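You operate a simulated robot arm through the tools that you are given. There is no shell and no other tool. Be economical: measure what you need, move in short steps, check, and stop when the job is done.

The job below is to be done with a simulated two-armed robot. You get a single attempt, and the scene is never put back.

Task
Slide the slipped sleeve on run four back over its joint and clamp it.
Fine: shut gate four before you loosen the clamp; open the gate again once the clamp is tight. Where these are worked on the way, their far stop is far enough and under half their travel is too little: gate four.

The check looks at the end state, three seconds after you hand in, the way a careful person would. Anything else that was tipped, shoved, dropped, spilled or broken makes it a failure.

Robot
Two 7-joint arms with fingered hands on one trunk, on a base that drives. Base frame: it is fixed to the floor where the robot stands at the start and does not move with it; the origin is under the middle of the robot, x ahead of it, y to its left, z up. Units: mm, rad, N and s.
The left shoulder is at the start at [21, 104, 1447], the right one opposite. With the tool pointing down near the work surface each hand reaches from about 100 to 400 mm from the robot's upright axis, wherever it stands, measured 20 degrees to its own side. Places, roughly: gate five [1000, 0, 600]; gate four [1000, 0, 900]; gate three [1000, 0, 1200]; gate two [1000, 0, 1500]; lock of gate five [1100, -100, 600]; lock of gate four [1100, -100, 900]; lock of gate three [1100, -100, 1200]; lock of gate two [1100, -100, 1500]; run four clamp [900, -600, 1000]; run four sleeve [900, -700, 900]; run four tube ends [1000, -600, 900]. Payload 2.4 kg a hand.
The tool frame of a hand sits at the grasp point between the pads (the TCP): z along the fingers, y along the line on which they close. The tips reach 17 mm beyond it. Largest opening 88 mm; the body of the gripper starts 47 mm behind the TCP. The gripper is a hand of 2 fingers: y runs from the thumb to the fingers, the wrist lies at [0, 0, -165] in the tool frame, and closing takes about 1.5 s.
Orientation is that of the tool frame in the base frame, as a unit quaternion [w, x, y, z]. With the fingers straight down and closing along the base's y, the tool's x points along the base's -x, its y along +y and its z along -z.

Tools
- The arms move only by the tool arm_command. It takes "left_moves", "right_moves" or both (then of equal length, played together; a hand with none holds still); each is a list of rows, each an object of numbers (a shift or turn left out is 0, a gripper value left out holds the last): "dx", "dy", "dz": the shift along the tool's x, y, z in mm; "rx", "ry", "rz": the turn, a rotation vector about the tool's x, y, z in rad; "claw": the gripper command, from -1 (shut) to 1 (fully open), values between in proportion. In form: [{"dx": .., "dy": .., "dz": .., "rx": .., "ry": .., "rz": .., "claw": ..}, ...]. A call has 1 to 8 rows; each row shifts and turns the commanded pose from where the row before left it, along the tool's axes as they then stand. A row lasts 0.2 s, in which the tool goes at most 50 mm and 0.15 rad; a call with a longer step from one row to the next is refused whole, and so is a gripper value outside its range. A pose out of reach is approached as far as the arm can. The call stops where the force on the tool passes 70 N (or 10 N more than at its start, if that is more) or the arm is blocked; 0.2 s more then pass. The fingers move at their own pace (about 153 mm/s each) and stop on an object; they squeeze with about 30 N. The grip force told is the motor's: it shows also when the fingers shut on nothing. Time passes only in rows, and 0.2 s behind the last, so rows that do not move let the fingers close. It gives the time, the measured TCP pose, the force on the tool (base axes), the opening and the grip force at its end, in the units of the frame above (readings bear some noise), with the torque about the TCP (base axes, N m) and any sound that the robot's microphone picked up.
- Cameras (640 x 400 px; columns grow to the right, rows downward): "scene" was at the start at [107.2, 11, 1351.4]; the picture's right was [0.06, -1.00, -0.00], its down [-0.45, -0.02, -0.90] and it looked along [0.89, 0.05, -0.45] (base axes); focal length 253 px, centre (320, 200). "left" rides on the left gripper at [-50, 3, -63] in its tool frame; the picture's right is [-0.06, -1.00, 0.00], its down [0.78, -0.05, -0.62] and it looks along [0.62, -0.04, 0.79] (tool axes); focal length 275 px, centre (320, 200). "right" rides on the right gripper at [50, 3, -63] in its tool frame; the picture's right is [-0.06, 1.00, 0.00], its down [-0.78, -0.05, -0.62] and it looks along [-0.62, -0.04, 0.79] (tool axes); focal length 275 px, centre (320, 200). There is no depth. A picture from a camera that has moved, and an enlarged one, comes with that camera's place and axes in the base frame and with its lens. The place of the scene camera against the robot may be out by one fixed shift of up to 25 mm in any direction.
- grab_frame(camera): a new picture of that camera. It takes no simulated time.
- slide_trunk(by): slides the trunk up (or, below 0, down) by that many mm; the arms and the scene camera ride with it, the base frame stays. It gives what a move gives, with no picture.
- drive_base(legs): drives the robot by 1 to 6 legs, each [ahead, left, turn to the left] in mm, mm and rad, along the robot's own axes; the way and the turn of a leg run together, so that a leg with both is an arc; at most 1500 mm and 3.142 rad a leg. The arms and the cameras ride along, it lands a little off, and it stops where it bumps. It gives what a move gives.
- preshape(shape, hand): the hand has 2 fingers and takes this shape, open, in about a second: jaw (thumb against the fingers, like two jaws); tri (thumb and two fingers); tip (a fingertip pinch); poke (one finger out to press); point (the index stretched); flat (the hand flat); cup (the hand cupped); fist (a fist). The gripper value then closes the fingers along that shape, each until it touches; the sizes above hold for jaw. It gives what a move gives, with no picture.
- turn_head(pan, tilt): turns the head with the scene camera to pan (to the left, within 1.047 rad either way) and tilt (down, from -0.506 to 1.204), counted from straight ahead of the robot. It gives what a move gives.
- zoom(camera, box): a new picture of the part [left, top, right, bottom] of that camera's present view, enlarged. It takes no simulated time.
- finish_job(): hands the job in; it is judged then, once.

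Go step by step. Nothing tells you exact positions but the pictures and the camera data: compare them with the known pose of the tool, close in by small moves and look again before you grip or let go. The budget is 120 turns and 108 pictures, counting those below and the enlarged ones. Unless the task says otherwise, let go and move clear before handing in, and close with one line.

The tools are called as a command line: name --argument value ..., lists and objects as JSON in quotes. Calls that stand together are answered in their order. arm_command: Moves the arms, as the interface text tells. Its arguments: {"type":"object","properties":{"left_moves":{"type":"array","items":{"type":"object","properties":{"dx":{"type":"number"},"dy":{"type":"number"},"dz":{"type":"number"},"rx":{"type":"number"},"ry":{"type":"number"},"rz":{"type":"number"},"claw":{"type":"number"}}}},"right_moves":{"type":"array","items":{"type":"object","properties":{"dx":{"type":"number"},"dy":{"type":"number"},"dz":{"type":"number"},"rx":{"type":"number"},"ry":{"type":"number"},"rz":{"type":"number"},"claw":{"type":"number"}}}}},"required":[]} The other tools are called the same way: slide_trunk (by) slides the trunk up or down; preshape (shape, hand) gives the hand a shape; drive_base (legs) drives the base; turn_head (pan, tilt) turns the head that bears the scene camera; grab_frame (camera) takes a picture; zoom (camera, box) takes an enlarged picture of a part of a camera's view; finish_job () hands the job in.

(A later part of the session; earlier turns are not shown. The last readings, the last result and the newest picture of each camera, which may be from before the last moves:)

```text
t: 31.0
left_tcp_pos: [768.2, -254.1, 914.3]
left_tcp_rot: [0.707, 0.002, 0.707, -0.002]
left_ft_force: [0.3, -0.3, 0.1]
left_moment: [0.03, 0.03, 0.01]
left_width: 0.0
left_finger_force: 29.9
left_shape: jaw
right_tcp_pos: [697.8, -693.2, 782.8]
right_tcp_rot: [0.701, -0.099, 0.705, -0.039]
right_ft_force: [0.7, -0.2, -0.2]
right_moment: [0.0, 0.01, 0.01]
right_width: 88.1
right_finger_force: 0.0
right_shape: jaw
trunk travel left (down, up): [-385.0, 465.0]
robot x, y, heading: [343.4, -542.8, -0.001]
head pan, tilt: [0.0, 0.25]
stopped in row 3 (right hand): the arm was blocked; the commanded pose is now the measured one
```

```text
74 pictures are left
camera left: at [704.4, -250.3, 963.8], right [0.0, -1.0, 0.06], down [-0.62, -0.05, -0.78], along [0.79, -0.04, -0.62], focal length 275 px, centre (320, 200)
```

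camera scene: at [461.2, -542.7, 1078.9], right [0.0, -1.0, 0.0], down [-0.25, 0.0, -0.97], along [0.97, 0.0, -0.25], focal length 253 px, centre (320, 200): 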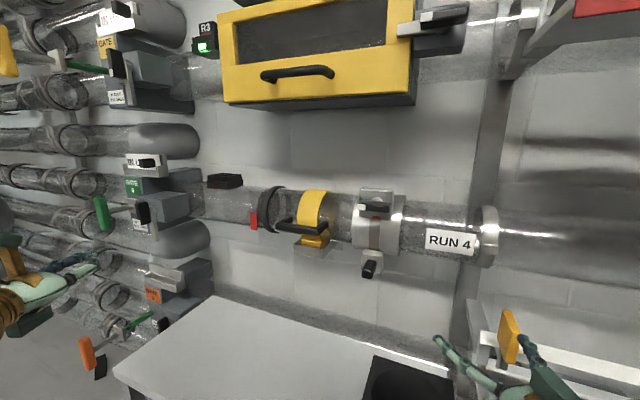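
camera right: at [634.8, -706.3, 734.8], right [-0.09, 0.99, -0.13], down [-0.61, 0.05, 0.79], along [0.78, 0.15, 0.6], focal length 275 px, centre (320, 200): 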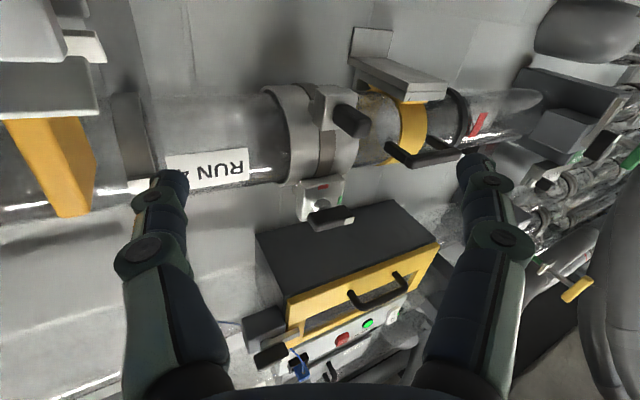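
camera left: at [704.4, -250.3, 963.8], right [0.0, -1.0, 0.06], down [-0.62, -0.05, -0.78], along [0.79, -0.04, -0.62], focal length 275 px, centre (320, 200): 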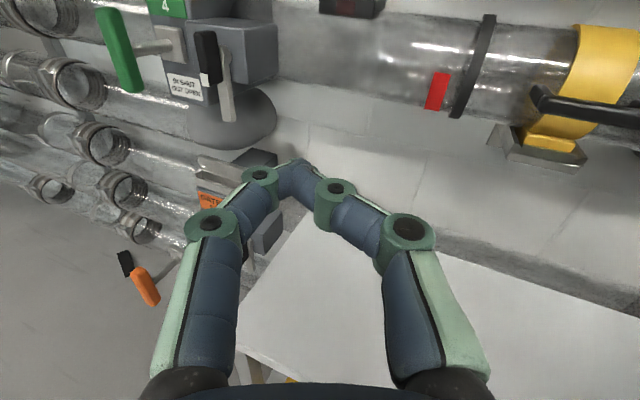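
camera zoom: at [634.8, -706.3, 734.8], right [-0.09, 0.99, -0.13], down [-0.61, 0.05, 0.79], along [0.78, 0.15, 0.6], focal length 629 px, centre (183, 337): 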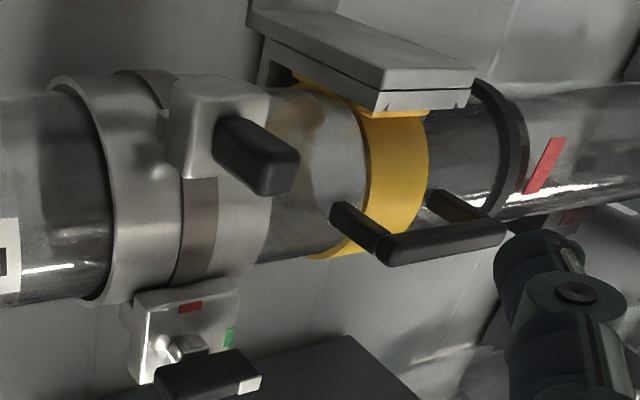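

arm_command --left_moves '[{"dx": -45}, {"dx": -45}, {"dx": -20, "dz": -30}, {"dy": -48}, {"dy": -48}, {"dy": -48}, {"dy": -48}, {"dy": -40}]'

grab_frame --camera "left"

```text
t: 32.5
left_tcp_pos: [739.7, -402.6, 1025.4]
left_tcp_rot: [0.706, 0.095, 0.698, 0.068]
left_ft_force: [0.1, 0.0, 0.0]
left_moment: [-0.03, 0.02, 0.0]
left_width: 0.2
left_finger_force: 30.4
left_shape: jaw
right_tcp_pos: [698.0, -693.0, 782.1]
right_tcp_rot: [0.701, -0.099, 0.705, -0.039]
right_ft_force: [0.4, 0.1, -1.1]
right_moment: [0.0, 0.01, -0.02]
right_width: 88.2
right_finger_force: 0.1
right_shape: jaw
trunk travel left (down, up): [-385.0, 465.0]
robot x, y, heading: [349.7, -548.3, -0.0]
head pan, tilt: [0.0, 0.25]
stopped in row 7 (left hand): the arm was blocked; the commanded pose is now the measured one
```

```text
73 pictures are left
camera left: at [674.9, -408.2, 1072.4], right [-0.04, -0.98, -0.17], down [-0.61, 0.16, -0.78], along [0.79, 0.07, -0.6], focal length 275 px, centre (320, 200)
```

left: 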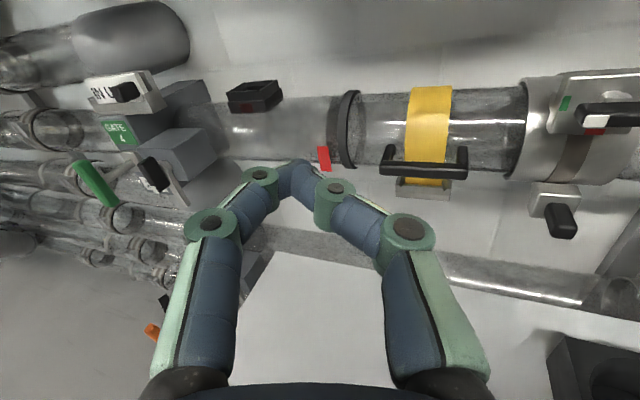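

zoom --camera "left" --box '[300, 70, 460, 200]'

zoom --camera "left" --box '[440, 60, 640, 260]'

```text
3.08 times, centred on (380, 135) of left
camera zoom: at [674.9, -408.2, 1072.4], right [-0.04, -0.98, -0.17], down [-0.61, 0.16, -0.78], along [0.79, 0.07, -0.6], focal length 847 px, centre (135, 400)
```

zoom: 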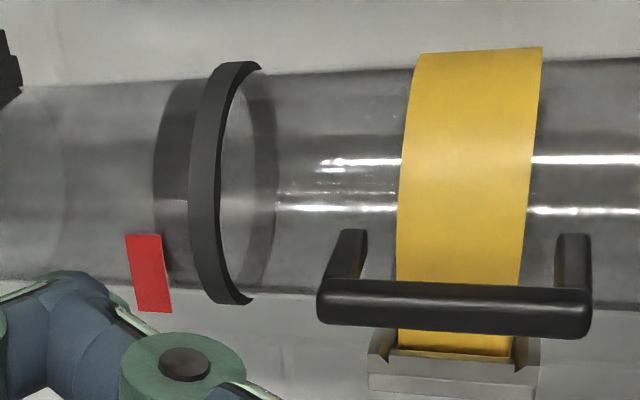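

```text
2.00 times, centred on (540, 160) of left
camera zoom: at [674.9, -408.2, 1072.4], right [-0.04, -0.98, -0.17], down [-0.61, 0.16, -0.78], along [0.79, 0.07, -0.6], focal length 551 px, centre (-120, 280)
```

zoom: 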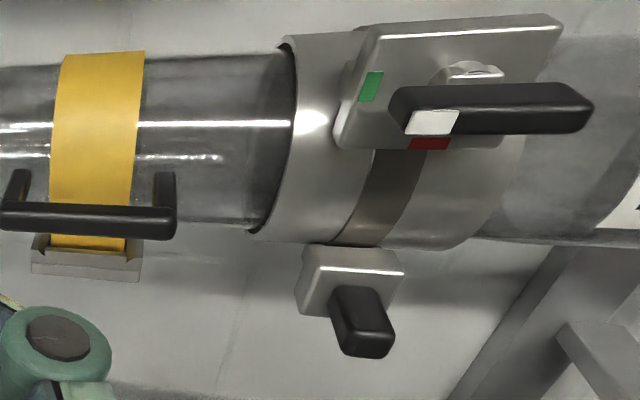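

zoom --camera "scene" --box '[318, 180, 366, 258]'

zoom --camera "scene" --box '[380, 180, 500, 270]'

```text
5.13 times, centred on (342, 219) of scene
camera zoom: at [461.3, -542.6, 1078.9], right [0.0, -1.0, 0.0], down [-0.25, 0.0, -0.97], along [0.97, 0.0, -0.25], focal length 1297 px, centre (207, 103)
```

zoom: 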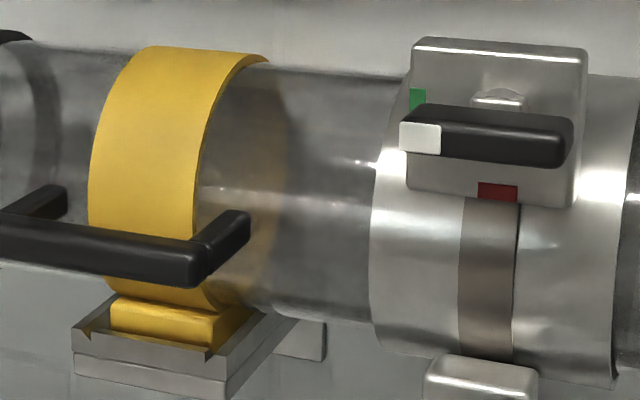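

```text
4.44 times, centred on (440, 225) of scene
camera zoom: at [461.3, -542.6, 1078.9], right [0.0, -1.0, 0.0], down [-0.25, 0.0, -0.97], along [0.97, 0.0, -0.25], focal length 1124 px, centre (-213, 89)
```

zoom: 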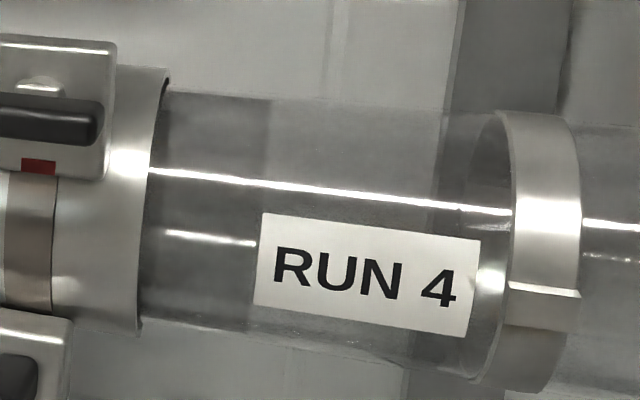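

I take the joint to lie just left of the sleeve. The arms limit out near the midline, so I'll drive 120 left to give the right hand room, and straighten it.

drive_base --legs '[[0, 130, 0]]'

arm_command --right_moves '[{"rx": 0.042, "ry": -0.003, "rz": 0.0975}, {"rx": 0.042, "ry": -0.003, "rz": 0.0975}, {"dy": -45}, {"dy": -15, "dx": -20}, {"dz": 40}, {}]'

grab_frame --camera "right"

```text
t: 33.8
left_tcp_pos: [739.3, -271.7, 1023.9]
left_tcp_rot: [0.707, 0.096, 0.698, 0.068]
left_ft_force: [0.2, -0.1, -1.2]
left_moment: [0.01, 0.02, 0.01]
left_width: 0.3
left_finger_force: 30.6
left_shape: jaw
right_tcp_pos: [697.0, -562.5, 782.0]
right_tcp_rot: [0.701, -0.099, 0.706, -0.039]
right_ft_force: [-0.6, 0.4, 0.2]
right_moment: [-0.01, -0.01, 0.01]
right_width: 87.8
right_finger_force: 0.0
right_shape: jaw
trunk travel left (down, up): [-385.0, 465.0]
robot x, y, heading: [347.4, -420.4, -0.005]
head pan, tilt: [0.0, 0.25]
```

```text
t: 35.2
left_tcp_pos: [740.3, -271.8, 1024.2]
left_tcp_rot: [0.707, 0.095, 0.698, 0.069]
left_ft_force: [0.3, 0.4, 0.3]
left_moment: [0.01, 0.01, -0.03]
left_width: 0.1
left_finger_force: 30.1
left_shape: jaw
right_tcp_pos: [739.8, -623.6, 802.6]
right_tcp_rot: [0.707, 0.0, 0.708, 0.001]
right_ft_force: [0.2, 0.1, -0.3]
right_moment: [0.0, 0.01, -0.01]
right_width: 87.9
right_finger_force: 0.2
right_shape: jaw
trunk travel left (down, up): [-385.0, 465.0]
robot x, y, heading: [345.0, -417.6, -0.006]
head pan, tilt: [0.0, 0.25]
```

```text
68 pictures are left
camera right: at [674.8, -620.5, 753.7], right [0.0, 1.0, 0.06], down [-0.62, -0.05, 0.78], along [0.79, -0.04, 0.62], focal length 275 px, centre (320, 200)
```

right: 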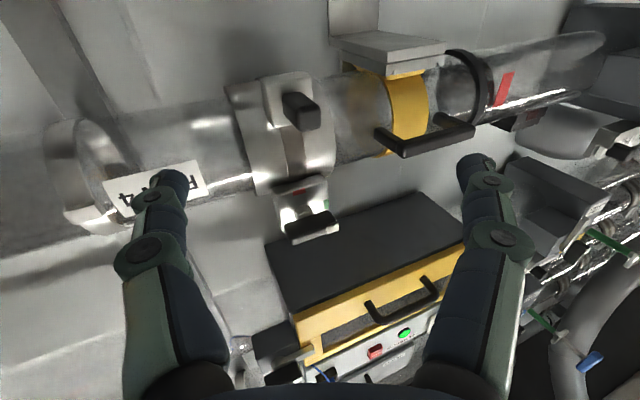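

zoom --camera "right" --box '[200, 50, 460, 250]'

```text
2.00 times, centred on (330, 150) of right
camera zoom: at [674.8, -620.5, 753.7], right [0.0, 1.0, 0.06], down [-0.62, -0.05, 0.78], along [0.79, -0.04, 0.62], focal length 551 px, centre (300, 300)
```

zoom: 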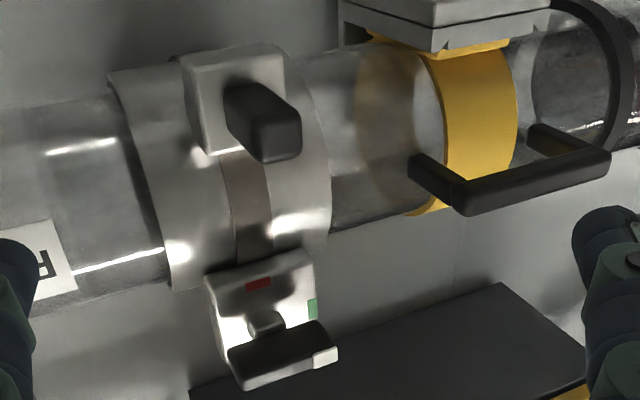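

The sleeve's clamp lever is at about (874, -636, 958), horizontal with its white tip on green. I'll raise the right hand to its height and roll it 90° so the fingers close vertically on it.

arm_command --right_moves '[{"dx": -45, "dy": -6}, {"dx": -45, "dy": -6}, {"dx": -45}, {"dx": -20}, {"rz": 0.15}, {"rz": 0.15}, {"rz": 0.15}, {"rz": 0.15}]'

arm_command --right_moves '[{"rz": 0.15}, {"rz": 0.15}, {"rz": 0.15}, {"rz": 0.15}, {"rz": 0.15}, {"rz": 0.15}, {"rz": 0.0708}, {}]'

grab_frame --camera "right"

grab_frame --camera "scene"

```text
t: 37.0
left_tcp_pos: [741.1, -272.3, 1024.9]
left_tcp_rot: [0.707, 0.094, 0.698, 0.068]
left_ft_force: [0.2, 1.0, 0.1]
left_moment: [0.0, -0.04, -0.01]
left_width: 0.0
left_finger_force: 30.2
left_shape: jaw
right_tcp_pos: [739.5, -634.1, 958.1]
right_tcp_rot: [0.675, 0.209, 0.676, 0.21]
right_ft_force: [-0.4, 0.3, 0.1]
right_moment: [0.0, -0.02, 0.0]
right_width: 87.9
right_finger_force: 0.1
right_shape: jaw
trunk travel left (down, up): [-385.0, 465.0]
robot x, y, heading: [349.1, -416.2, -0.004]
head pan, tilt: [0.0, 0.25]
```

```text
t: 38.8
left_tcp_pos: [739.8, -271.8, 1025.3]
left_tcp_rot: [0.707, 0.095, 0.698, 0.068]
left_ft_force: [-0.2, -0.1, -0.3]
left_moment: [-0.05, 0.01, -0.03]
left_width: 0.0
left_finger_force: 29.8
left_shape: jaw
right_tcp_pos: [738.6, -634.3, 957.0]
right_tcp_rot: [0.499, 0.5, 0.501, 0.5]
right_ft_force: [-0.1, -0.3, -0.2]
right_moment: [-0.03, 0.02, 0.01]
right_width: 87.9
right_finger_force: 0.1
right_shape: jaw
trunk travel left (down, up): [-385.0, 465.0]
robot x, y, heading: [347.9, -415.6, -0.002]
head pan, tilt: [0.0, 0.25]
```

```text
66 pictures are left
camera right: at [674.4, -585.8, 961.3], right [0.0, -0.06, 1.0], down [-0.62, -0.79, -0.05], along [0.79, -0.62, -0.04], focal length 275 px, centre (320, 200)
```

right: 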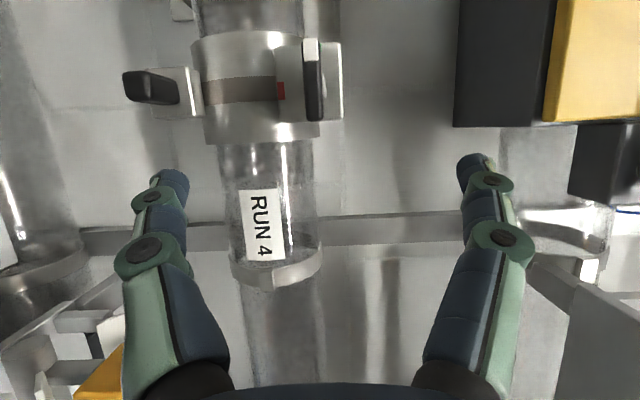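

```text
65 pictures are left
camera scene: at [461.5, -411.9, 1078.9], right [0.0, -1.0, 0.0], down [-0.25, 0.0, -0.97], along [0.97, 0.0, -0.25], focal length 253 px, centre (320, 200)
```

scene: 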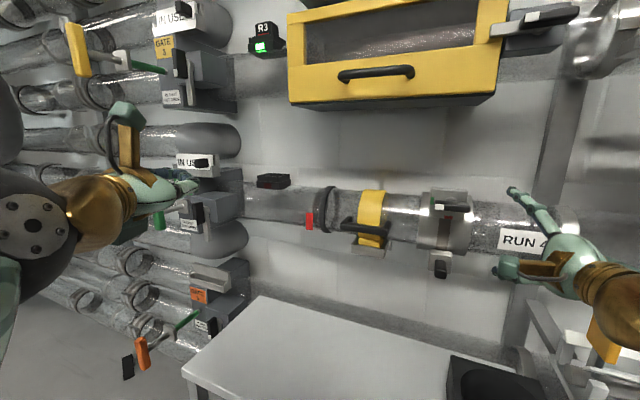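

The lever lines up with the hand (centre near (874, -637, 955)). I'll advance 90 mm and check again.

arm_command --right_moves '[{"dz": 45}, {"dz": 45}, {}]'

grab_frame --camera "right"

zoom --camera "scene" --box '[390, 160, 518, 240]'

```text
t: 39.6
left_tcp_pos: [739.2, -272.4, 1024.7]
left_tcp_rot: [0.707, 0.094, 0.698, 0.068]
left_ft_force: [0.4, 0.4, 0.5]
left_moment: [-0.02, 0.01, -0.02]
left_width: 0.1
left_finger_force: 30.5
left_shape: jaw
right_tcp_pos: [828.9, -633.0, 958.8]
right_tcp_rot: [0.499, 0.5, 0.501, 0.5]
right_ft_force: [-0.5, -0.1, -0.4]
right_moment: [0.0, 0.01, -0.02]
right_width: 88.0
right_finger_force: 0.1
right_shape: jaw
trunk travel left (down, up): [-385.0, 465.0]
robot x, y, heading: [349.6, -415.5, -0.005]
head pan, tilt: [0.0, 0.25]
```

```text
64 pictures are left
camera right: at [764.9, -583.6, 961.7], right [0.0, -0.06, 1.0], down [-0.62, -0.79, -0.05], along [0.79, -0.62, -0.04], focal length 275 px, centre (320, 200)
```

right: 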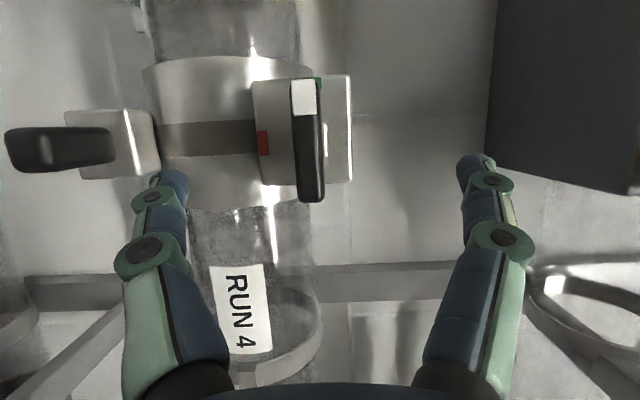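

```text
5.00 times, centred on (454, 200) of scene
camera zoom: at [461.7, -411.9, 1078.9], right [0.0, -1.0, 0.0], down [-0.25, 0.0, -0.97], along [0.97, 0.0, -0.25], focal length 1265 px, centre (-350, 200)
```

zoom: 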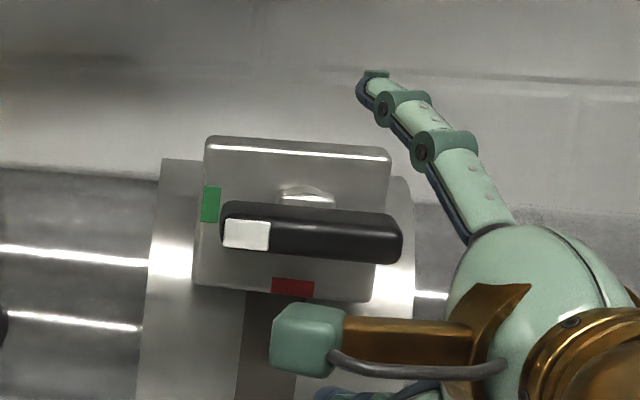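

Triangulating gives the lever at (880, -640, 953). I'll move in to x≈870 and close on it.

arm_command --right_moves '[{"dx": -5, "dy": -5, "dz": 15}, {"dz": 15}, {"dz": 12}, {}]'

grab_frame --camera "right"

zoom --camera "scene" --box '[390, 160, 518, 240]'

```text
t: 40.6
left_tcp_pos: [741.3, -272.9, 1025.0]
left_tcp_rot: [0.707, 0.095, 0.698, 0.067]
left_ft_force: [-0.3, -0.7, 0.1]
left_moment: [0.01, 0.02, 0.0]
left_width: 0.2
left_finger_force: 29.8
left_shape: jaw
right_tcp_pos: [870.4, -638.6, 952.2]
right_tcp_rot: [0.5, 0.5, 0.5, 0.499]
right_ft_force: [0.1, 0.1, 0.2]
right_moment: [0.0, -0.03, 0.02]
right_width: 88.2
right_finger_force: 0.1
right_shape: jaw
trunk travel left (down, up): [-385.0, 465.0]
robot x, y, heading: [348.0, -418.1, -0.008]
head pan, tilt: [0.0, 0.25]
```

```text
62 pictures are left
camera right: at [806.3, -589.3, 955.9], right [0.0, -0.06, 1.0], down [-0.62, -0.79, -0.05], along [0.79, -0.62, -0.04], focal length 275 px, centre (320, 200)
```

right: 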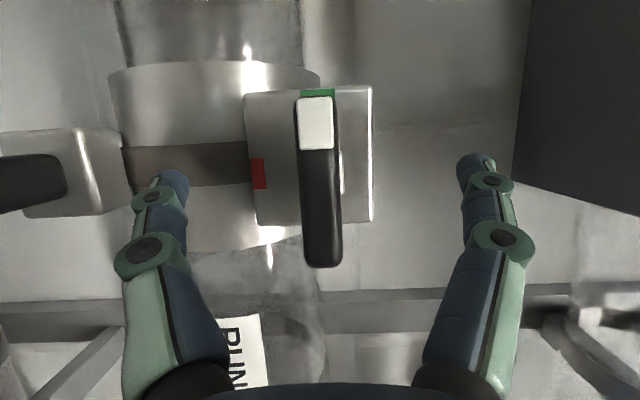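

```text
5.00 times, centred on (454, 200) of scene
camera zoom: at [461.6, -411.9, 1078.9], right [0.0, -1.0, 0.0], down [-0.25, 0.0, -0.97], along [0.97, 0.0, -0.25], focal length 1265 px, centre (-350, 200)
```

zoom: 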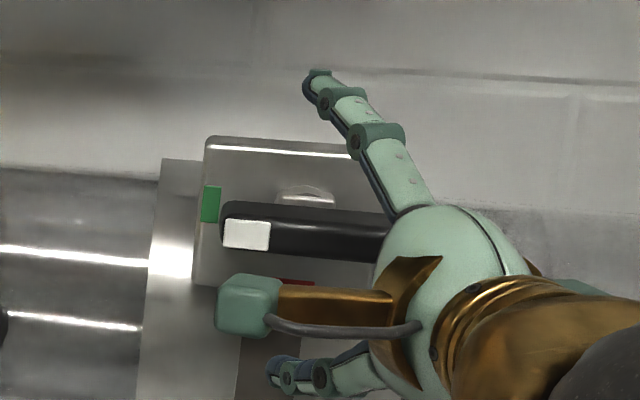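

The lever sits centred between the fingers. I'll go 5 mm deeper and close.

arm_command --right_moves '[{"dz": 5}, {"claw": -1}, {}, {}, {}, {}, {}, {}]'

grab_frame --camera "right"

```text
t: 42.4
left_tcp_pos: [740.4, -273.0, 1024.2]
left_tcp_rot: [0.707, 0.094, 0.698, 0.068]
left_ft_force: [0.7, 0.1, 0.0]
left_moment: [0.0, 0.0, 0.02]
left_width: 0.1
left_finger_force: 29.9
left_shape: jaw
right_tcp_pos: [876.4, -638.6, 951.6]
right_tcp_rot: [0.499, 0.5, 0.501, 0.5]
right_ft_force: [3.8, -0.2, -0.5]
right_moment: [0.01, -0.02, 0.05]
right_width: 7.4
right_finger_force: 29.8
right_shape: jaw
trunk travel left (down, up): [-385.0, 465.0]
robot x, y, heading: [349.9, -417.8, -0.002]
head pan, tilt: [0.0, 0.25]
```

```text
60 pictures are left
camera right: at [811.7, -589.6, 955.6], right [0.0, -0.06, 1.0], down [-0.62, -0.79, -0.05], along [0.79, -0.62, -0.04], focal length 275 px, centre (320, 200)
```

right: 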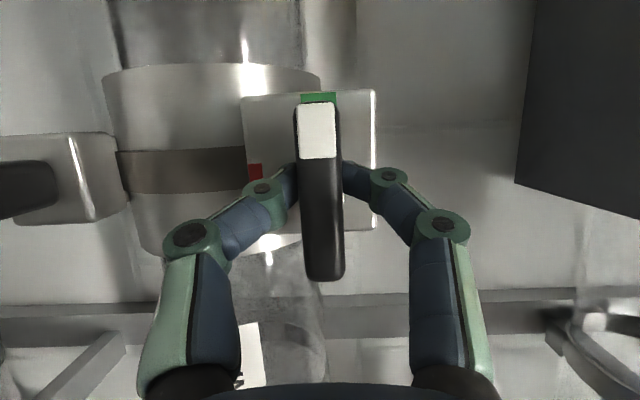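

The width of 7.4 suggests I may have caught the stem behind the bar. I'll open, back off 8 mm and re-close to compare.

arm_command --right_moves '[{"claw": -0.4}, {}, {"dz": -9}, {"claw": -1}, {}, {}, {}]'

grab_frame --camera "right"

```text
t: 44.0
left_tcp_pos: [740.2, -273.4, 1024.0]
left_tcp_rot: [0.707, 0.095, 0.698, 0.068]
left_ft_force: [-0.4, 0.3, 0.7]
left_moment: [0.0, 0.01, -0.02]
left_width: 0.0
left_finger_force: 30.5
left_shape: jaw
right_tcp_pos: [866.5, -638.7, 950.8]
right_tcp_rot: [0.499, 0.5, 0.501, 0.5]
right_ft_force: [3.7, 0.8, -0.6]
right_moment: [0.03, 0.03, -0.01]
right_width: 7.7
right_finger_force: 29.7
right_shape: jaw
trunk travel left (down, up): [-385.0, 465.0]
robot x, y, heading: [346.2, -413.4, -0.004]
head pan, tilt: [0.0, 0.25]
```

```text
59 pictures are left
camera right: at [802.7, -589.8, 955.6], right [0.0, -0.06, 1.0], down [-0.62, -0.79, -0.05], along [0.79, -0.62, -0.04], focal length 275 px, centre (320, 200)
```

right: 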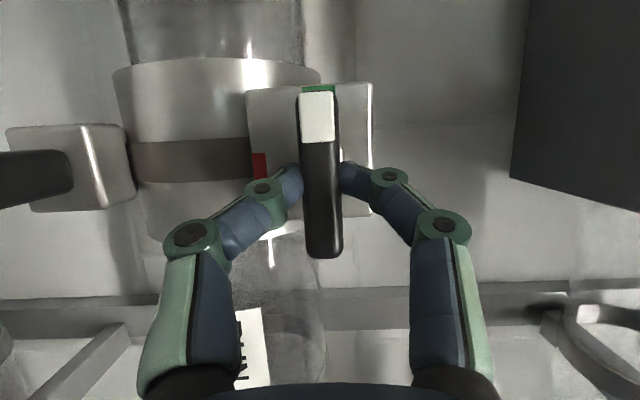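

I hold the bar itself (same width further out). Now I turn the lever counter-clockwise, from green toward red, first a part and check.

arm_command --right_moves '[{"rz": -0.12}, {"rz": -0.12}, {"rz": -0.12}, {"rz": -0.12}, {}]'

grab_frame --camera "right"

```text
t: 45.2
left_tcp_pos: [740.4, -271.7, 1024.3]
left_tcp_rot: [0.707, 0.094, 0.698, 0.069]
left_ft_force: [0.2, -0.3, -0.3]
left_moment: [0.02, 0.02, 0.01]
left_width: 0.0
left_finger_force: 29.8
left_shape: jaw
right_tcp_pos: [867.6, -638.9, 950.7]
right_tcp_rot: [0.604, 0.366, 0.606, 0.366]
right_ft_force: [1.7, 0.7, -4.0]
right_moment: [0.07, 0.14, -0.02]
right_width: 8.1
right_finger_force: 29.6
right_shape: jaw
trunk travel left (down, up): [-385.0, 465.0]
robot x, y, heading: [351.7, -414.5, -0.001]
head pan, tilt: [0.0, 0.25]
```

```text
58 pictures are left
camera right: at [802.8, -594.6, 931.7], right [0.0, 0.41, 0.91], down [-0.62, -0.72, 0.32], along [0.79, -0.56, 0.25], focal length 275 px, centre (320, 200)
```

right: 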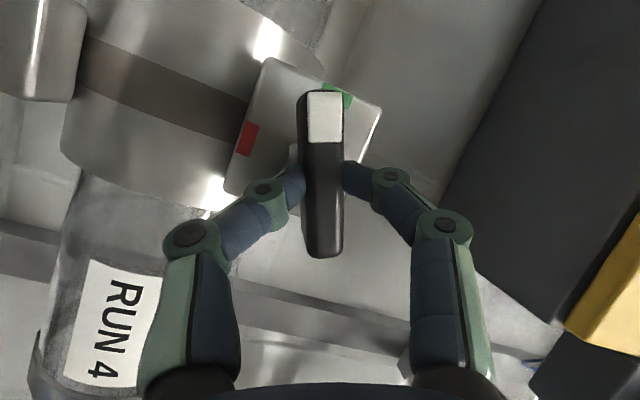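

The lever turns with the hand. I'll complete the quarter turn to red.

arm_command --right_moves '[{"rz": -0.14}, {"rz": -0.14}, {"rz": -0.14}, {"rz": -0.14}, {"rz": -0.14}, {"rz": -0.14}, {"rz": -0.14}, {"rz": -0.11}]'

grab_frame --camera "right"

zoom --camera "scene" --box '[300, 150, 520, 290]'

```text
t: 47.0
left_tcp_pos: [739.9, -272.6, 1024.4]
left_tcp_rot: [0.707, 0.095, 0.698, 0.069]
left_ft_force: [-0.1, 0.3, -0.4]
left_moment: [0.02, -0.01, 0.02]
left_width: 0.0
left_finger_force: 30.1
left_shape: jaw
right_tcp_pos: [866.8, -640.5, 952.0]
right_tcp_rot: [0.707, -0.001, 0.707, 0.0]
right_ft_force: [2.8, -7.2, -3.4]
right_moment: [0.07, 0.1, -0.25]
right_width: 8.9
right_finger_force: 30.1
right_shape: jaw
trunk travel left (down, up): [-385.0, 465.0]
robot x, y, heading: [348.8, -413.6, -0.004]
head pan, tilt: [0.0, 0.25]
```

```text
57 pictures are left
camera right: at [803.3, -638.0, 902.9], right [0.0, 1.0, 0.06], down [-0.62, -0.05, 0.78], along [0.79, -0.04, 0.62], focal length 275 px, centre (320, 200)
```

right: 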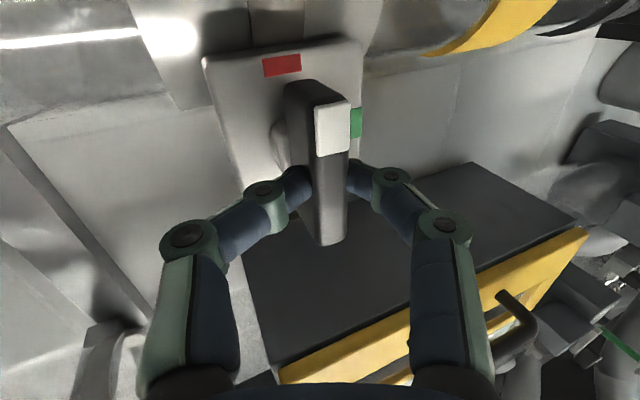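

```text
2.86 times, centred on (410, 220) of scene
camera zoom: at [462.1, -412.8, 1078.9], right [0.0, -1.0, 0.0], down [-0.25, 0.0, -0.97], along [0.97, 0.0, -0.25], focal length 723 px, centre (63, 143)
```

zoom: 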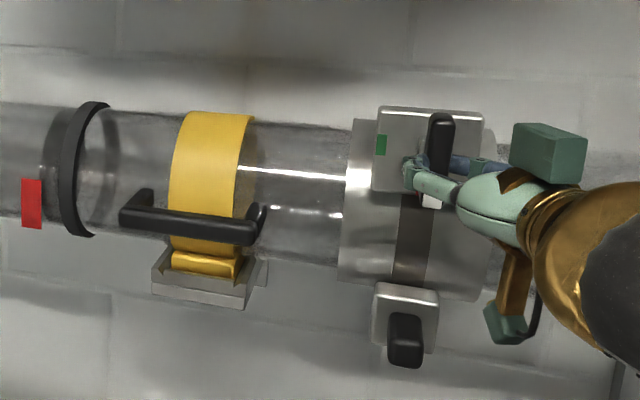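

The white tip is now on red, so the clamp is loose. I'll draw the sleeve left in small steps with the lever still held.

arm_command --right_moves '[{"dy": 6}, {"dy": 6}, {"dy": 6}, {"dy": 6}, {}]'

zoom --camera "scene" --box '[300, 150, 520, 290]'

```text
t: 48.2
left_tcp_pos: [740.8, -271.8, 1023.7]
left_tcp_rot: [0.707, 0.095, 0.698, 0.069]
left_ft_force: [-0.1, -0.2, 0.3]
left_moment: [-0.03, -0.01, 0.02]
left_width: 0.0
left_finger_force: 29.3
left_shape: jaw
right_tcp_pos: [866.7, -613.9, 952.3]
right_tcp_rot: [0.707, -0.001, 0.707, 0.003]
right_ft_force: [-1.0, -1.5, 0.5]
right_moment: [0.01, 0.0, -0.04]
right_width: 8.8
right_finger_force: 29.9
right_shape: jaw
trunk travel left (down, up): [-385.0, 465.0]
robot x, y, heading: [352.3, -421.9, -0.003]
head pan, tilt: [0.0, 0.25]
```

```text
2.86 times, centred on (410, 220) of scene
camera zoom: at [461.3, -412.1, 1078.9], right [0.0, -1.0, 0.0], down [-0.25, 0.0, -0.97], along [0.97, 0.0, -0.25], focal length 723 px, centre (63, 143)
```

zoom: 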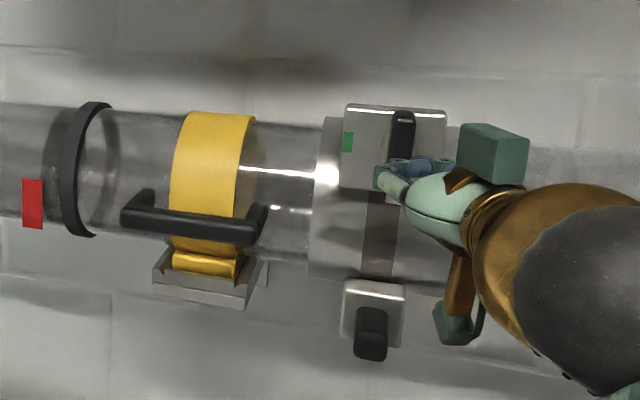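

It slides freely. I'll check the right camera for a tube seam newly exposed on the right.

grab_frame --camera "right"

zoom --camera "scene" --box '[370, 180, 420, 240]'

```text
54 pictures are left
camera right: at [802.7, -611.8, 902.9], right [-0.01, 1.0, 0.06], down [-0.62, -0.05, 0.78], along [0.79, -0.03, 0.62], focal length 275 px, centre (320, 200)
```

right: 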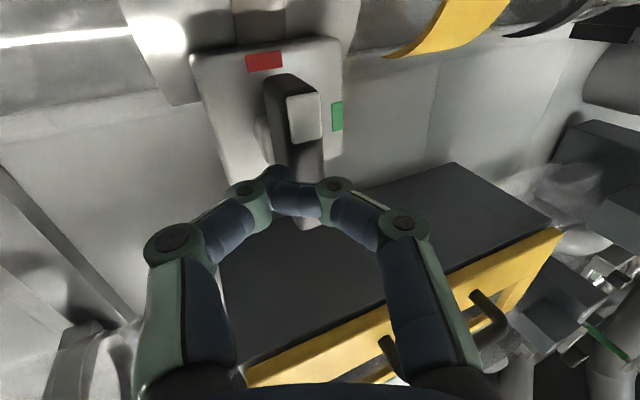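

```text
6.67 times, centred on (395, 210) of scene
camera zoom: at [461.3, -412.1, 1078.9], right [0.0, -1.0, 0.0], down [-0.25, 0.0, -0.97], along [0.97, 0.0, -0.25], focal length 1686 px, centre (-180, 133)
```

zoom: 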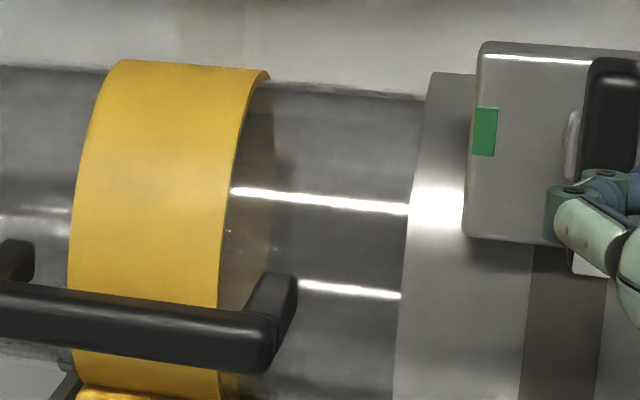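

zoom --camera "scene" --box '[295, 170, 365, 250]'

```text
5.00 times, centred on (330, 210) of scene
camera zoom: at [461.3, -412.1, 1078.9], right [0.0, -1.0, 0.0], down [-0.25, 0.0, -0.97], along [0.97, 0.0, -0.25], focal length 1265 px, centre (270, 150)
```

zoom: 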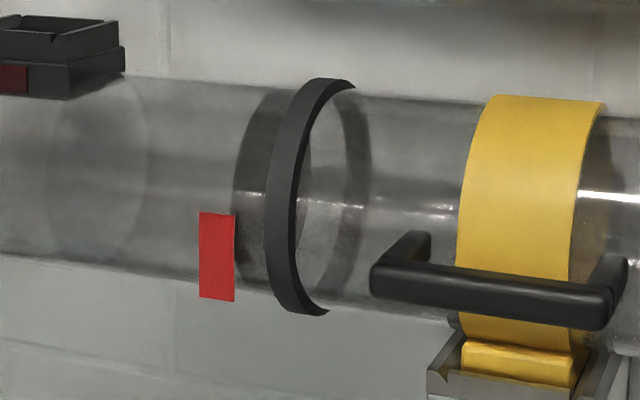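

The wall turns out to be yawed about 22° from my axes, so the tube runs along roughly (0.37, 0.93). I'll let go of the lever, back off and align the hand to the wall, then inspect the gap left of the sleeve closely.

arm_command --right_moves '[{"claw": 0.3}, {}, {"dz": -45}, {"dz": -45}, {"rx": 0.128, "dx": 30}, {"rx": 0.128, "dx": 40}, {"rx": 0.128, "dx": 40}]'

grab_frame --camera "right"

grab_frame --camera "scene"

```text
t: 49.8
left_tcp_pos: [739.3, -273.8, 1024.2]
left_tcp_rot: [0.707, 0.094, 0.698, 0.068]
left_ft_force: [-0.3, 0.6, 1.1]
left_moment: [0.03, -0.01, -0.02]
left_width: 0.0
left_finger_force: 29.9
left_shape: jaw
right_tcp_pos: [777.1, -614.1, 840.2]
right_tcp_rot: [0.693, 0.134, 0.696, -0.134]
right_ft_force: [0.0, -0.6, -0.4]
right_moment: [0.01, 0.02, 0.01]
right_width: 56.9
right_finger_force: 0.0
right_shape: jaw
trunk travel left (down, up): [-385.0, 465.0]
robot x, y, heading: [345.6, -418.0, -0.005]
head pan, tilt: [0.0, 0.25]
```

```text
51 pictures are left
camera right: at [718.4, -589.0, 791.1], right [0.37, 0.93, 0.06], down [-0.59, 0.19, 0.79], along [0.72, -0.33, 0.62], focal length 275 px, centre (320, 200)
```

right: 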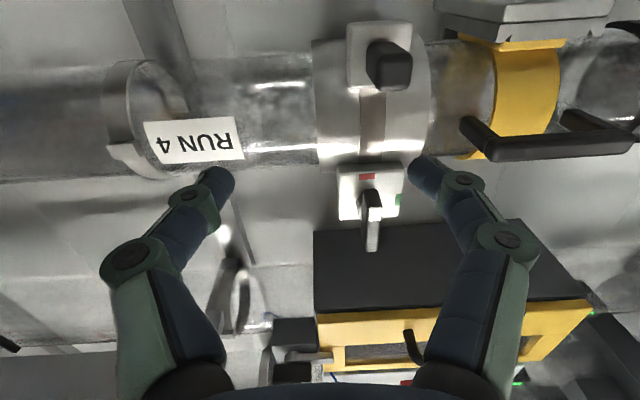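

```text
50 pictures are left
camera scene: at [461.6, -412.1, 1078.9], right [0.0, -1.0, 0.0], down [-0.25, 0.0, -0.97], along [0.97, 0.0, -0.25], focal length 253 px, centre (320, 200)
```

scene: 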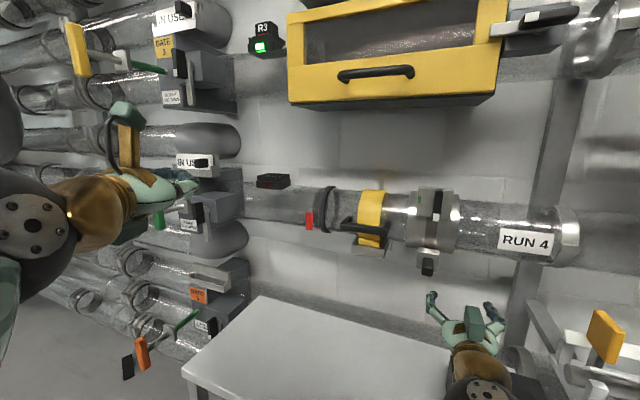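

zoom --camera "right" --box '[300, 10, 520, 260]'

zoom --camera "scene" --box '[380, 160, 490, 290]'

zoom --camera "scene" --box '[120, 140, 260, 240]'

```text
1.60 times, centred on (410, 135) of right
camera zoom: at [718.4, -589.0, 791.1], right [0.37, 0.93, 0.06], down [-0.59, 0.19, 0.79], along [0.72, -0.33, 0.62], focal length 440 px, centre (176, 304)
```

zoom: 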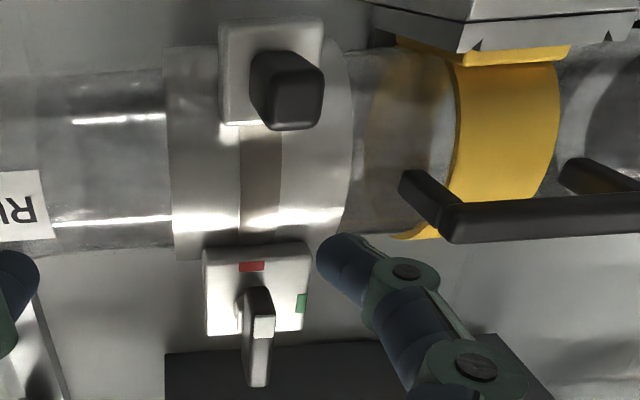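

```text
3.08 times, centred on (435, 225) of scene
camera zoom: at [461.6, -412.1, 1078.9], right [0.0, -1.0, 0.0], down [-0.25, 0.0, -0.97], along [0.97, 0.0, -0.25], focal length 778 px, centre (-34, 123)
```

zoom: 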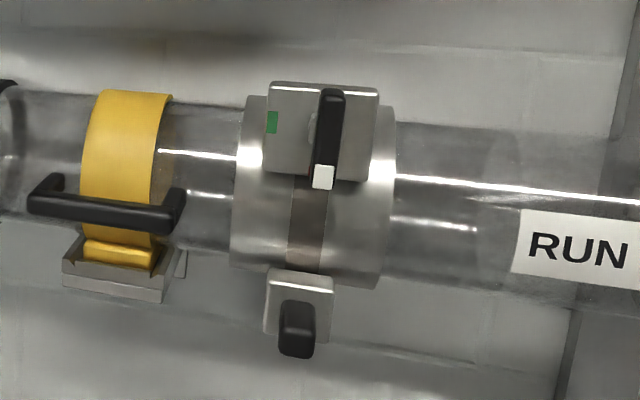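

```text
4.00 times, centred on (190, 190) of scene
camera zoom: at [461.6, -412.1, 1078.9], right [0.0, -1.0, 0.0], down [-0.25, 0.0, -0.97], along [0.97, 0.0, -0.25], focal length 1012 px, centre (840, 240)
```

zoom: 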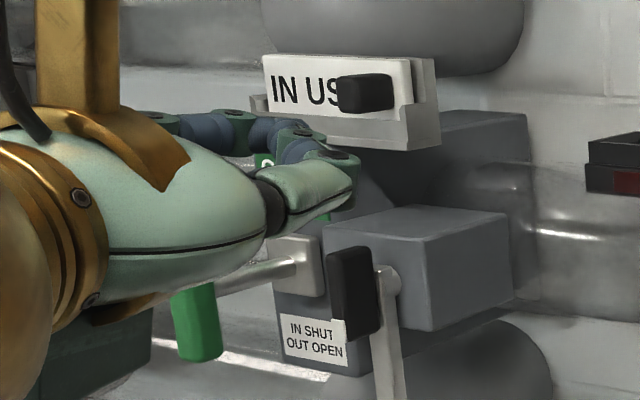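

zoom --camera "right" --box '[400, 30, 500, 165]'

zoom --camera "right" --box '[210, 40, 330, 175]'

```text
2.96 times, centred on (450, 98) of right
camera zoom: at [718.4, -589.0, 791.1], right [0.37, 0.93, 0.06], down [-0.59, 0.19, 0.79], along [0.72, -0.33, 0.62], focal length 816 px, centre (-65, 504)
```

zoom: 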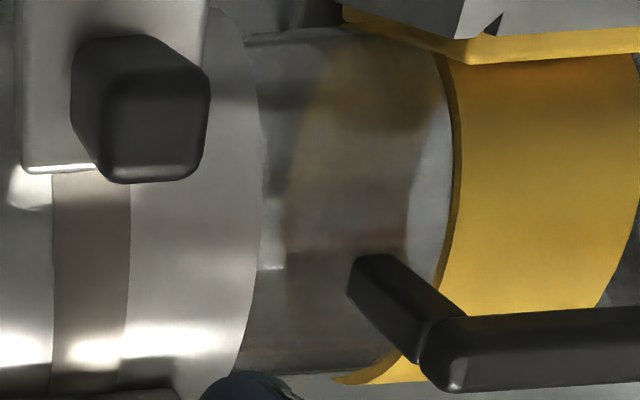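

```text
2.96 times, centred on (270, 108) of right
camera zoom: at [718.4, -589.0, 791.1], right [0.37, 0.93, 0.06], down [-0.59, 0.19, 0.79], along [0.72, -0.33, 0.62], focal length 816 px, centre (468, 474)
```

zoom: 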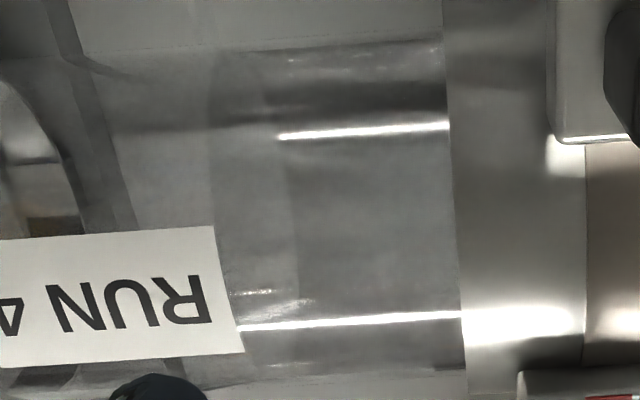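

Looking closely, a clear inner body seems to extend past the steel band on both sides. I'll re-grip the lever square-on and keep sliding left while watching.

arm_command --right_moves '[{"dx": -45}, {"dx": -45, "dy": 15}, {"dx": -23, "dy": 22}, {"dz": 40}, {}]'

grab_frame --camera "right"

```text
t: 51.0
left_tcp_pos: [740.1, -272.2, 1025.4]
left_tcp_rot: [0.707, 0.094, 0.698, 0.069]
left_ft_force: [0.4, -0.4, 0.0]
left_moment: [-0.01, -0.03, -0.02]
left_width: 0.0
left_finger_force: 29.8
left_shape: jaw
right_tcp_pos: [826.8, -595.3, 955.0]
right_tcp_rot: [0.694, 0.135, 0.695, -0.133]
right_ft_force: [0.7, -0.5, -0.8]
right_moment: [0.0, -0.01, -0.01]
right_width: 57.1
right_finger_force: 0.0
right_shape: jaw
trunk travel left (down, up): [-385.0, 465.0]
robot x, y, heading: [348.5, -418.6, -0.005]
head pan, tilt: [0.0, 0.25]
```

```text
44 pictures are left
camera right: at [769.1, -569.7, 905.4], right [0.37, 0.93, 0.06], down [-0.59, 0.18, 0.79], along [0.72, -0.33, 0.62], focal length 275 px, centre (320, 200)
```

right: 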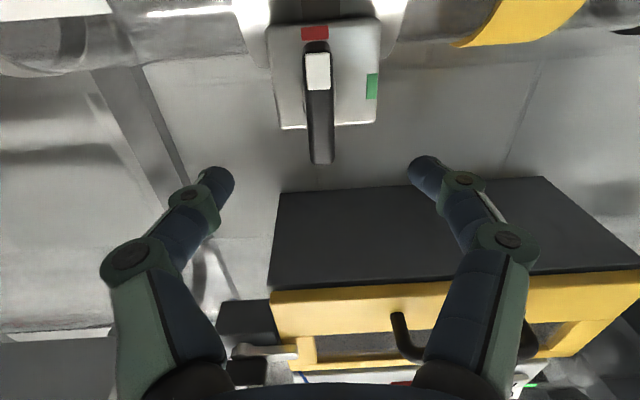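

The lever is centred between the fingers. I'll advance ~58 mm and close.

arm_command --right_moves '[{"dz": 30}, {"dz": 28}, {}, {"claw": -1}, {}, {}, {}, {}]'

grab_frame --camera "right"

```text
t: 52.8
left_tcp_pos: [739.2, -272.9, 1024.8]
left_tcp_rot: [0.707, 0.096, 0.698, 0.068]
left_ft_force: [-0.2, 0.3, -0.1]
left_moment: [0.02, 0.0, -0.03]
left_width: 0.1
left_finger_force: 30.3
left_shape: jaw
right_tcp_pos: [880.3, -619.6, 954.4]
right_tcp_rot: [0.694, 0.134, 0.694, -0.134]
right_ft_force: [3.9, -2.9, 0.3]
right_moment: [0.03, 0.01, -0.03]
right_width: 7.3
right_finger_force: 29.7
right_shape: jaw
trunk travel left (down, up): [-385.0, 465.0]
robot x, y, heading: [349.7, -418.1, -0.005]
head pan, tilt: [0.0, 0.25]
```

```text
43 pictures are left
camera right: at [823.1, -592.5, 905.8], right [0.37, 0.93, 0.06], down [-0.59, 0.19, 0.78], along [0.72, -0.33, 0.62], focal length 275 px, centre (320, 200)
```

right: 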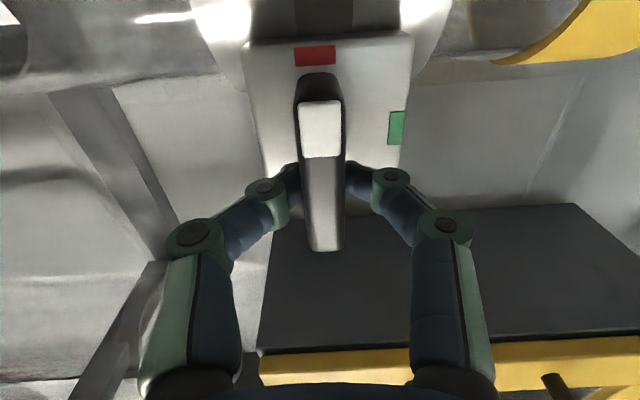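

Firm grip. I'll slide another 18 mm left along the tube and look.

arm_command --right_moves '[{"dy": 5}, {"dy": 5}, {"dy": 5}, {"dy": 3}, {}]'

zoom --camera "scene" --box '[290, 165, 450, 265]'

```text
t: 54.0
left_tcp_pos: [740.1, -273.3, 1025.3]
left_tcp_rot: [0.707, 0.095, 0.698, 0.069]
left_ft_force: [0.2, 0.5, 0.0]
left_moment: [0.0, 0.01, 0.03]
left_width: 0.2
left_finger_force: 30.2
left_shape: jaw
right_tcp_pos: [887.5, -601.2, 954.8]
right_tcp_rot: [0.694, 0.136, 0.695, -0.135]
right_ft_force: [4.8, -8.4, 2.9]
right_moment: [0.01, -0.02, -0.09]
right_width: 7.8
right_finger_force: 29.8
right_shape: jaw
trunk travel left (down, up): [-385.0, 465.0]
robot x, y, heading: [350.0, -417.3, -0.005]
head pan, tilt: [0.0, 0.25]
```

```text
4.00 times, centred on (370, 215) of scene
camera zoom: at [461.9, -412.7, 1078.9], right [0.0, -1.0, 0.0], down [-0.25, 0.0, -0.97], along [0.97, 0.0, -0.25], focal length 1012 px, centre (120, 140)
```

zoom: 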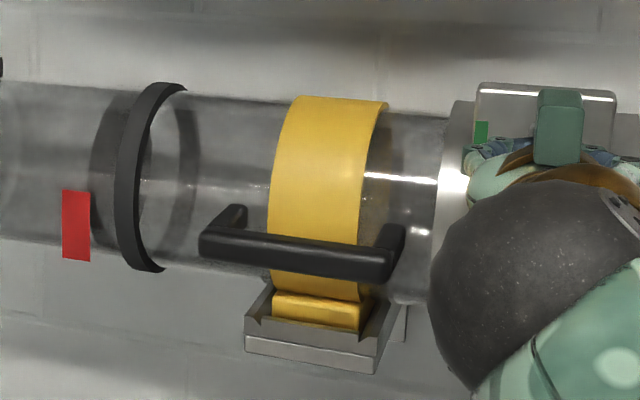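

It slides with about 9 N of friction. Before going further I want to compare with my earlier viewpoint, so I'll let go, pull back, and drive right to the earlier spot to look for the joint.

arm_command --right_moves '[{"claw": 0.0}, {}, {"dz": -45}, {"dz": -45}, {"dz": -45}, {"dx": 45}, {"dx": 45}]'

drive_base --legs '[[0, -128, 0]]'

zoom --camera "scene" --box '[230, 175, 390, 275]'

zoom --camera "scene" --box '[360, 175, 500, 275]'

```text
t: 55.2
left_tcp_pos: [739.9, -272.9, 1024.9]
left_tcp_rot: [0.707, 0.095, 0.698, 0.07]
left_ft_force: [1.0, -0.9, -0.2]
left_moment: [0.0, 0.02, -0.02]
left_width: 0.2
left_finger_force: 30.3
left_shape: jaw
right_tcp_pos: [809.2, -567.2, 1051.1]
right_tcp_rot: [0.776, 0.127, 0.601, -0.144]
right_ft_force: [1.0, 0.0, -0.6]
right_moment: [-0.01, -0.02, 0.03]
right_width: 43.6
right_finger_force: 0.0
right_shape: jaw
trunk travel left (down, up): [-385.0, 465.0]
robot x, y, heading: [348.9, -420.0, -0.005]
head pan, tilt: [0.0, 0.25]
stopped in row 6 (right hand): the arm was blocked; the commanded pose is now the measured one
```

```text
t: 56.5
left_tcp_pos: [739.3, -401.0, 1024.7]
left_tcp_rot: [0.707, 0.095, 0.698, 0.068]
left_ft_force: [-0.4, 1.0, -0.1]
left_moment: [0.03, 0.01, 0.03]
left_width: 0.2
left_finger_force: 30.1
left_shape: jaw
right_tcp_pos: [809.2, -697.6, 1050.8]
right_tcp_rot: [0.776, 0.127, 0.602, -0.144]
right_ft_force: [-0.4, -0.6, 0.2]
right_moment: [-0.01, -0.02, -0.01]
right_width: 43.7
right_finger_force: 0.1
right_shape: jaw
trunk travel left (down, up): [-385.0, 465.0]
robot x, y, heading: [347.7, -548.4, -0.009]
head pan, tilt: [0.0, 0.25]
```

```text
4.00 times, centred on (310, 225) of scene
camera zoom: at [461.0, -541.5, 1078.9], right [-0.01, -1.0, 0.0], down [-0.25, 0.0, -0.97], along [0.97, 0.0, -0.25], focal length 1012 px, centre (360, 100)
```

zoom: 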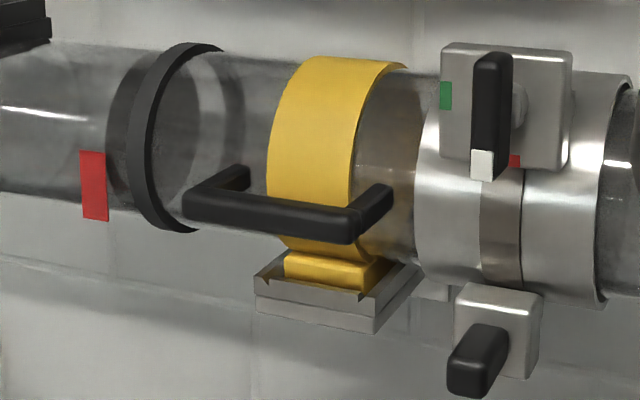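

```text
4.00 times, centred on (430, 225) of scene
camera zoom: at [461.0, -541.5, 1078.9], right [-0.01, -1.0, 0.0], down [-0.25, 0.0, -0.97], along [0.97, 0.0, -0.25], focal length 1012 px, centre (-120, 100)
```

zoom: 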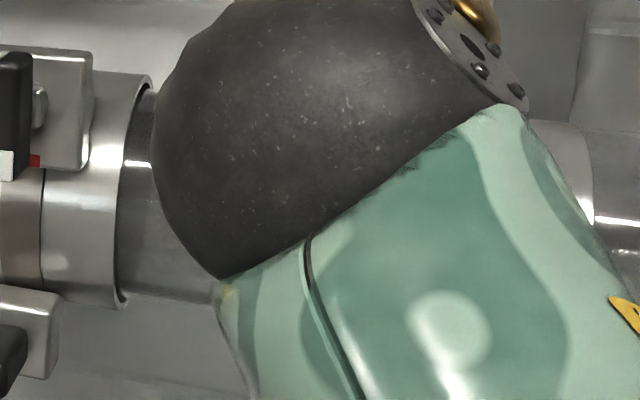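

The sleeve's band now has roughly 12 mm left to the yellow hatch ring's handle, and I place the joint (edge seen at y≈-575) under the sleeve's left part. I'll drive back left and a bit away, and re-pose the right hand.

drive_base --legs '[[-60, 0, 0], [0, 180, 0.009]]'

arm_command --right_moves '[{"ry": 0.12, "dx": 20}, {"ry": 0.12, "dx": 30}, {"dx": 30}, {}]'

```text
t: 58.6
left_tcp_pos: [677.2, -216.7, 1023.5]
left_tcp_rot: [0.706, 0.09, 0.698, 0.074]
left_ft_force: [-0.3, 0.4, -0.5]
left_moment: [0.01, -0.01, 0.01]
left_width: 0.0
left_finger_force: 30.1
left_shape: jaw
right_tcp_pos: [750.3, -510.0, 1050.8]
right_tcp_rot: [0.776, 0.124, 0.602, -0.14]
right_ft_force: [-0.1, 0.3, -0.9]
right_moment: [0.01, -0.01, -0.01]
right_width: 43.8
right_finger_force: 0.0
right_shape: jaw
trunk travel left (down, up): [-385.0, 465.0]
robot x, y, heading: [287.3, -364.2, 0.005]
head pan, tilt: [0.0, 0.25]
```

```text
t: 59.6
left_tcp_pos: [677.0, -216.2, 1024.1]
left_tcp_rot: [0.706, 0.09, 0.698, 0.073]
left_ft_force: [0.5, 0.2, -0.3]
left_moment: [0.01, -0.03, 0.01]
left_width: 0.1
left_finger_force: 29.7
left_shape: jaw
right_tcp_pos: [764.7, -516.6, 981.2]
right_tcp_rot: [0.707, 0.137, 0.682, -0.13]
right_ft_force: [0.1, 0.5, 0.3]
right_moment: [-0.01, -0.05, -0.03]
right_width: 43.8
right_finger_force: 0.1
right_shape: jaw
trunk travel left (down, up): [-385.0, 465.0]
robot x, y, heading: [286.9, -368.1, 0.007]
head pan, tilt: [0.0, 0.25]
```

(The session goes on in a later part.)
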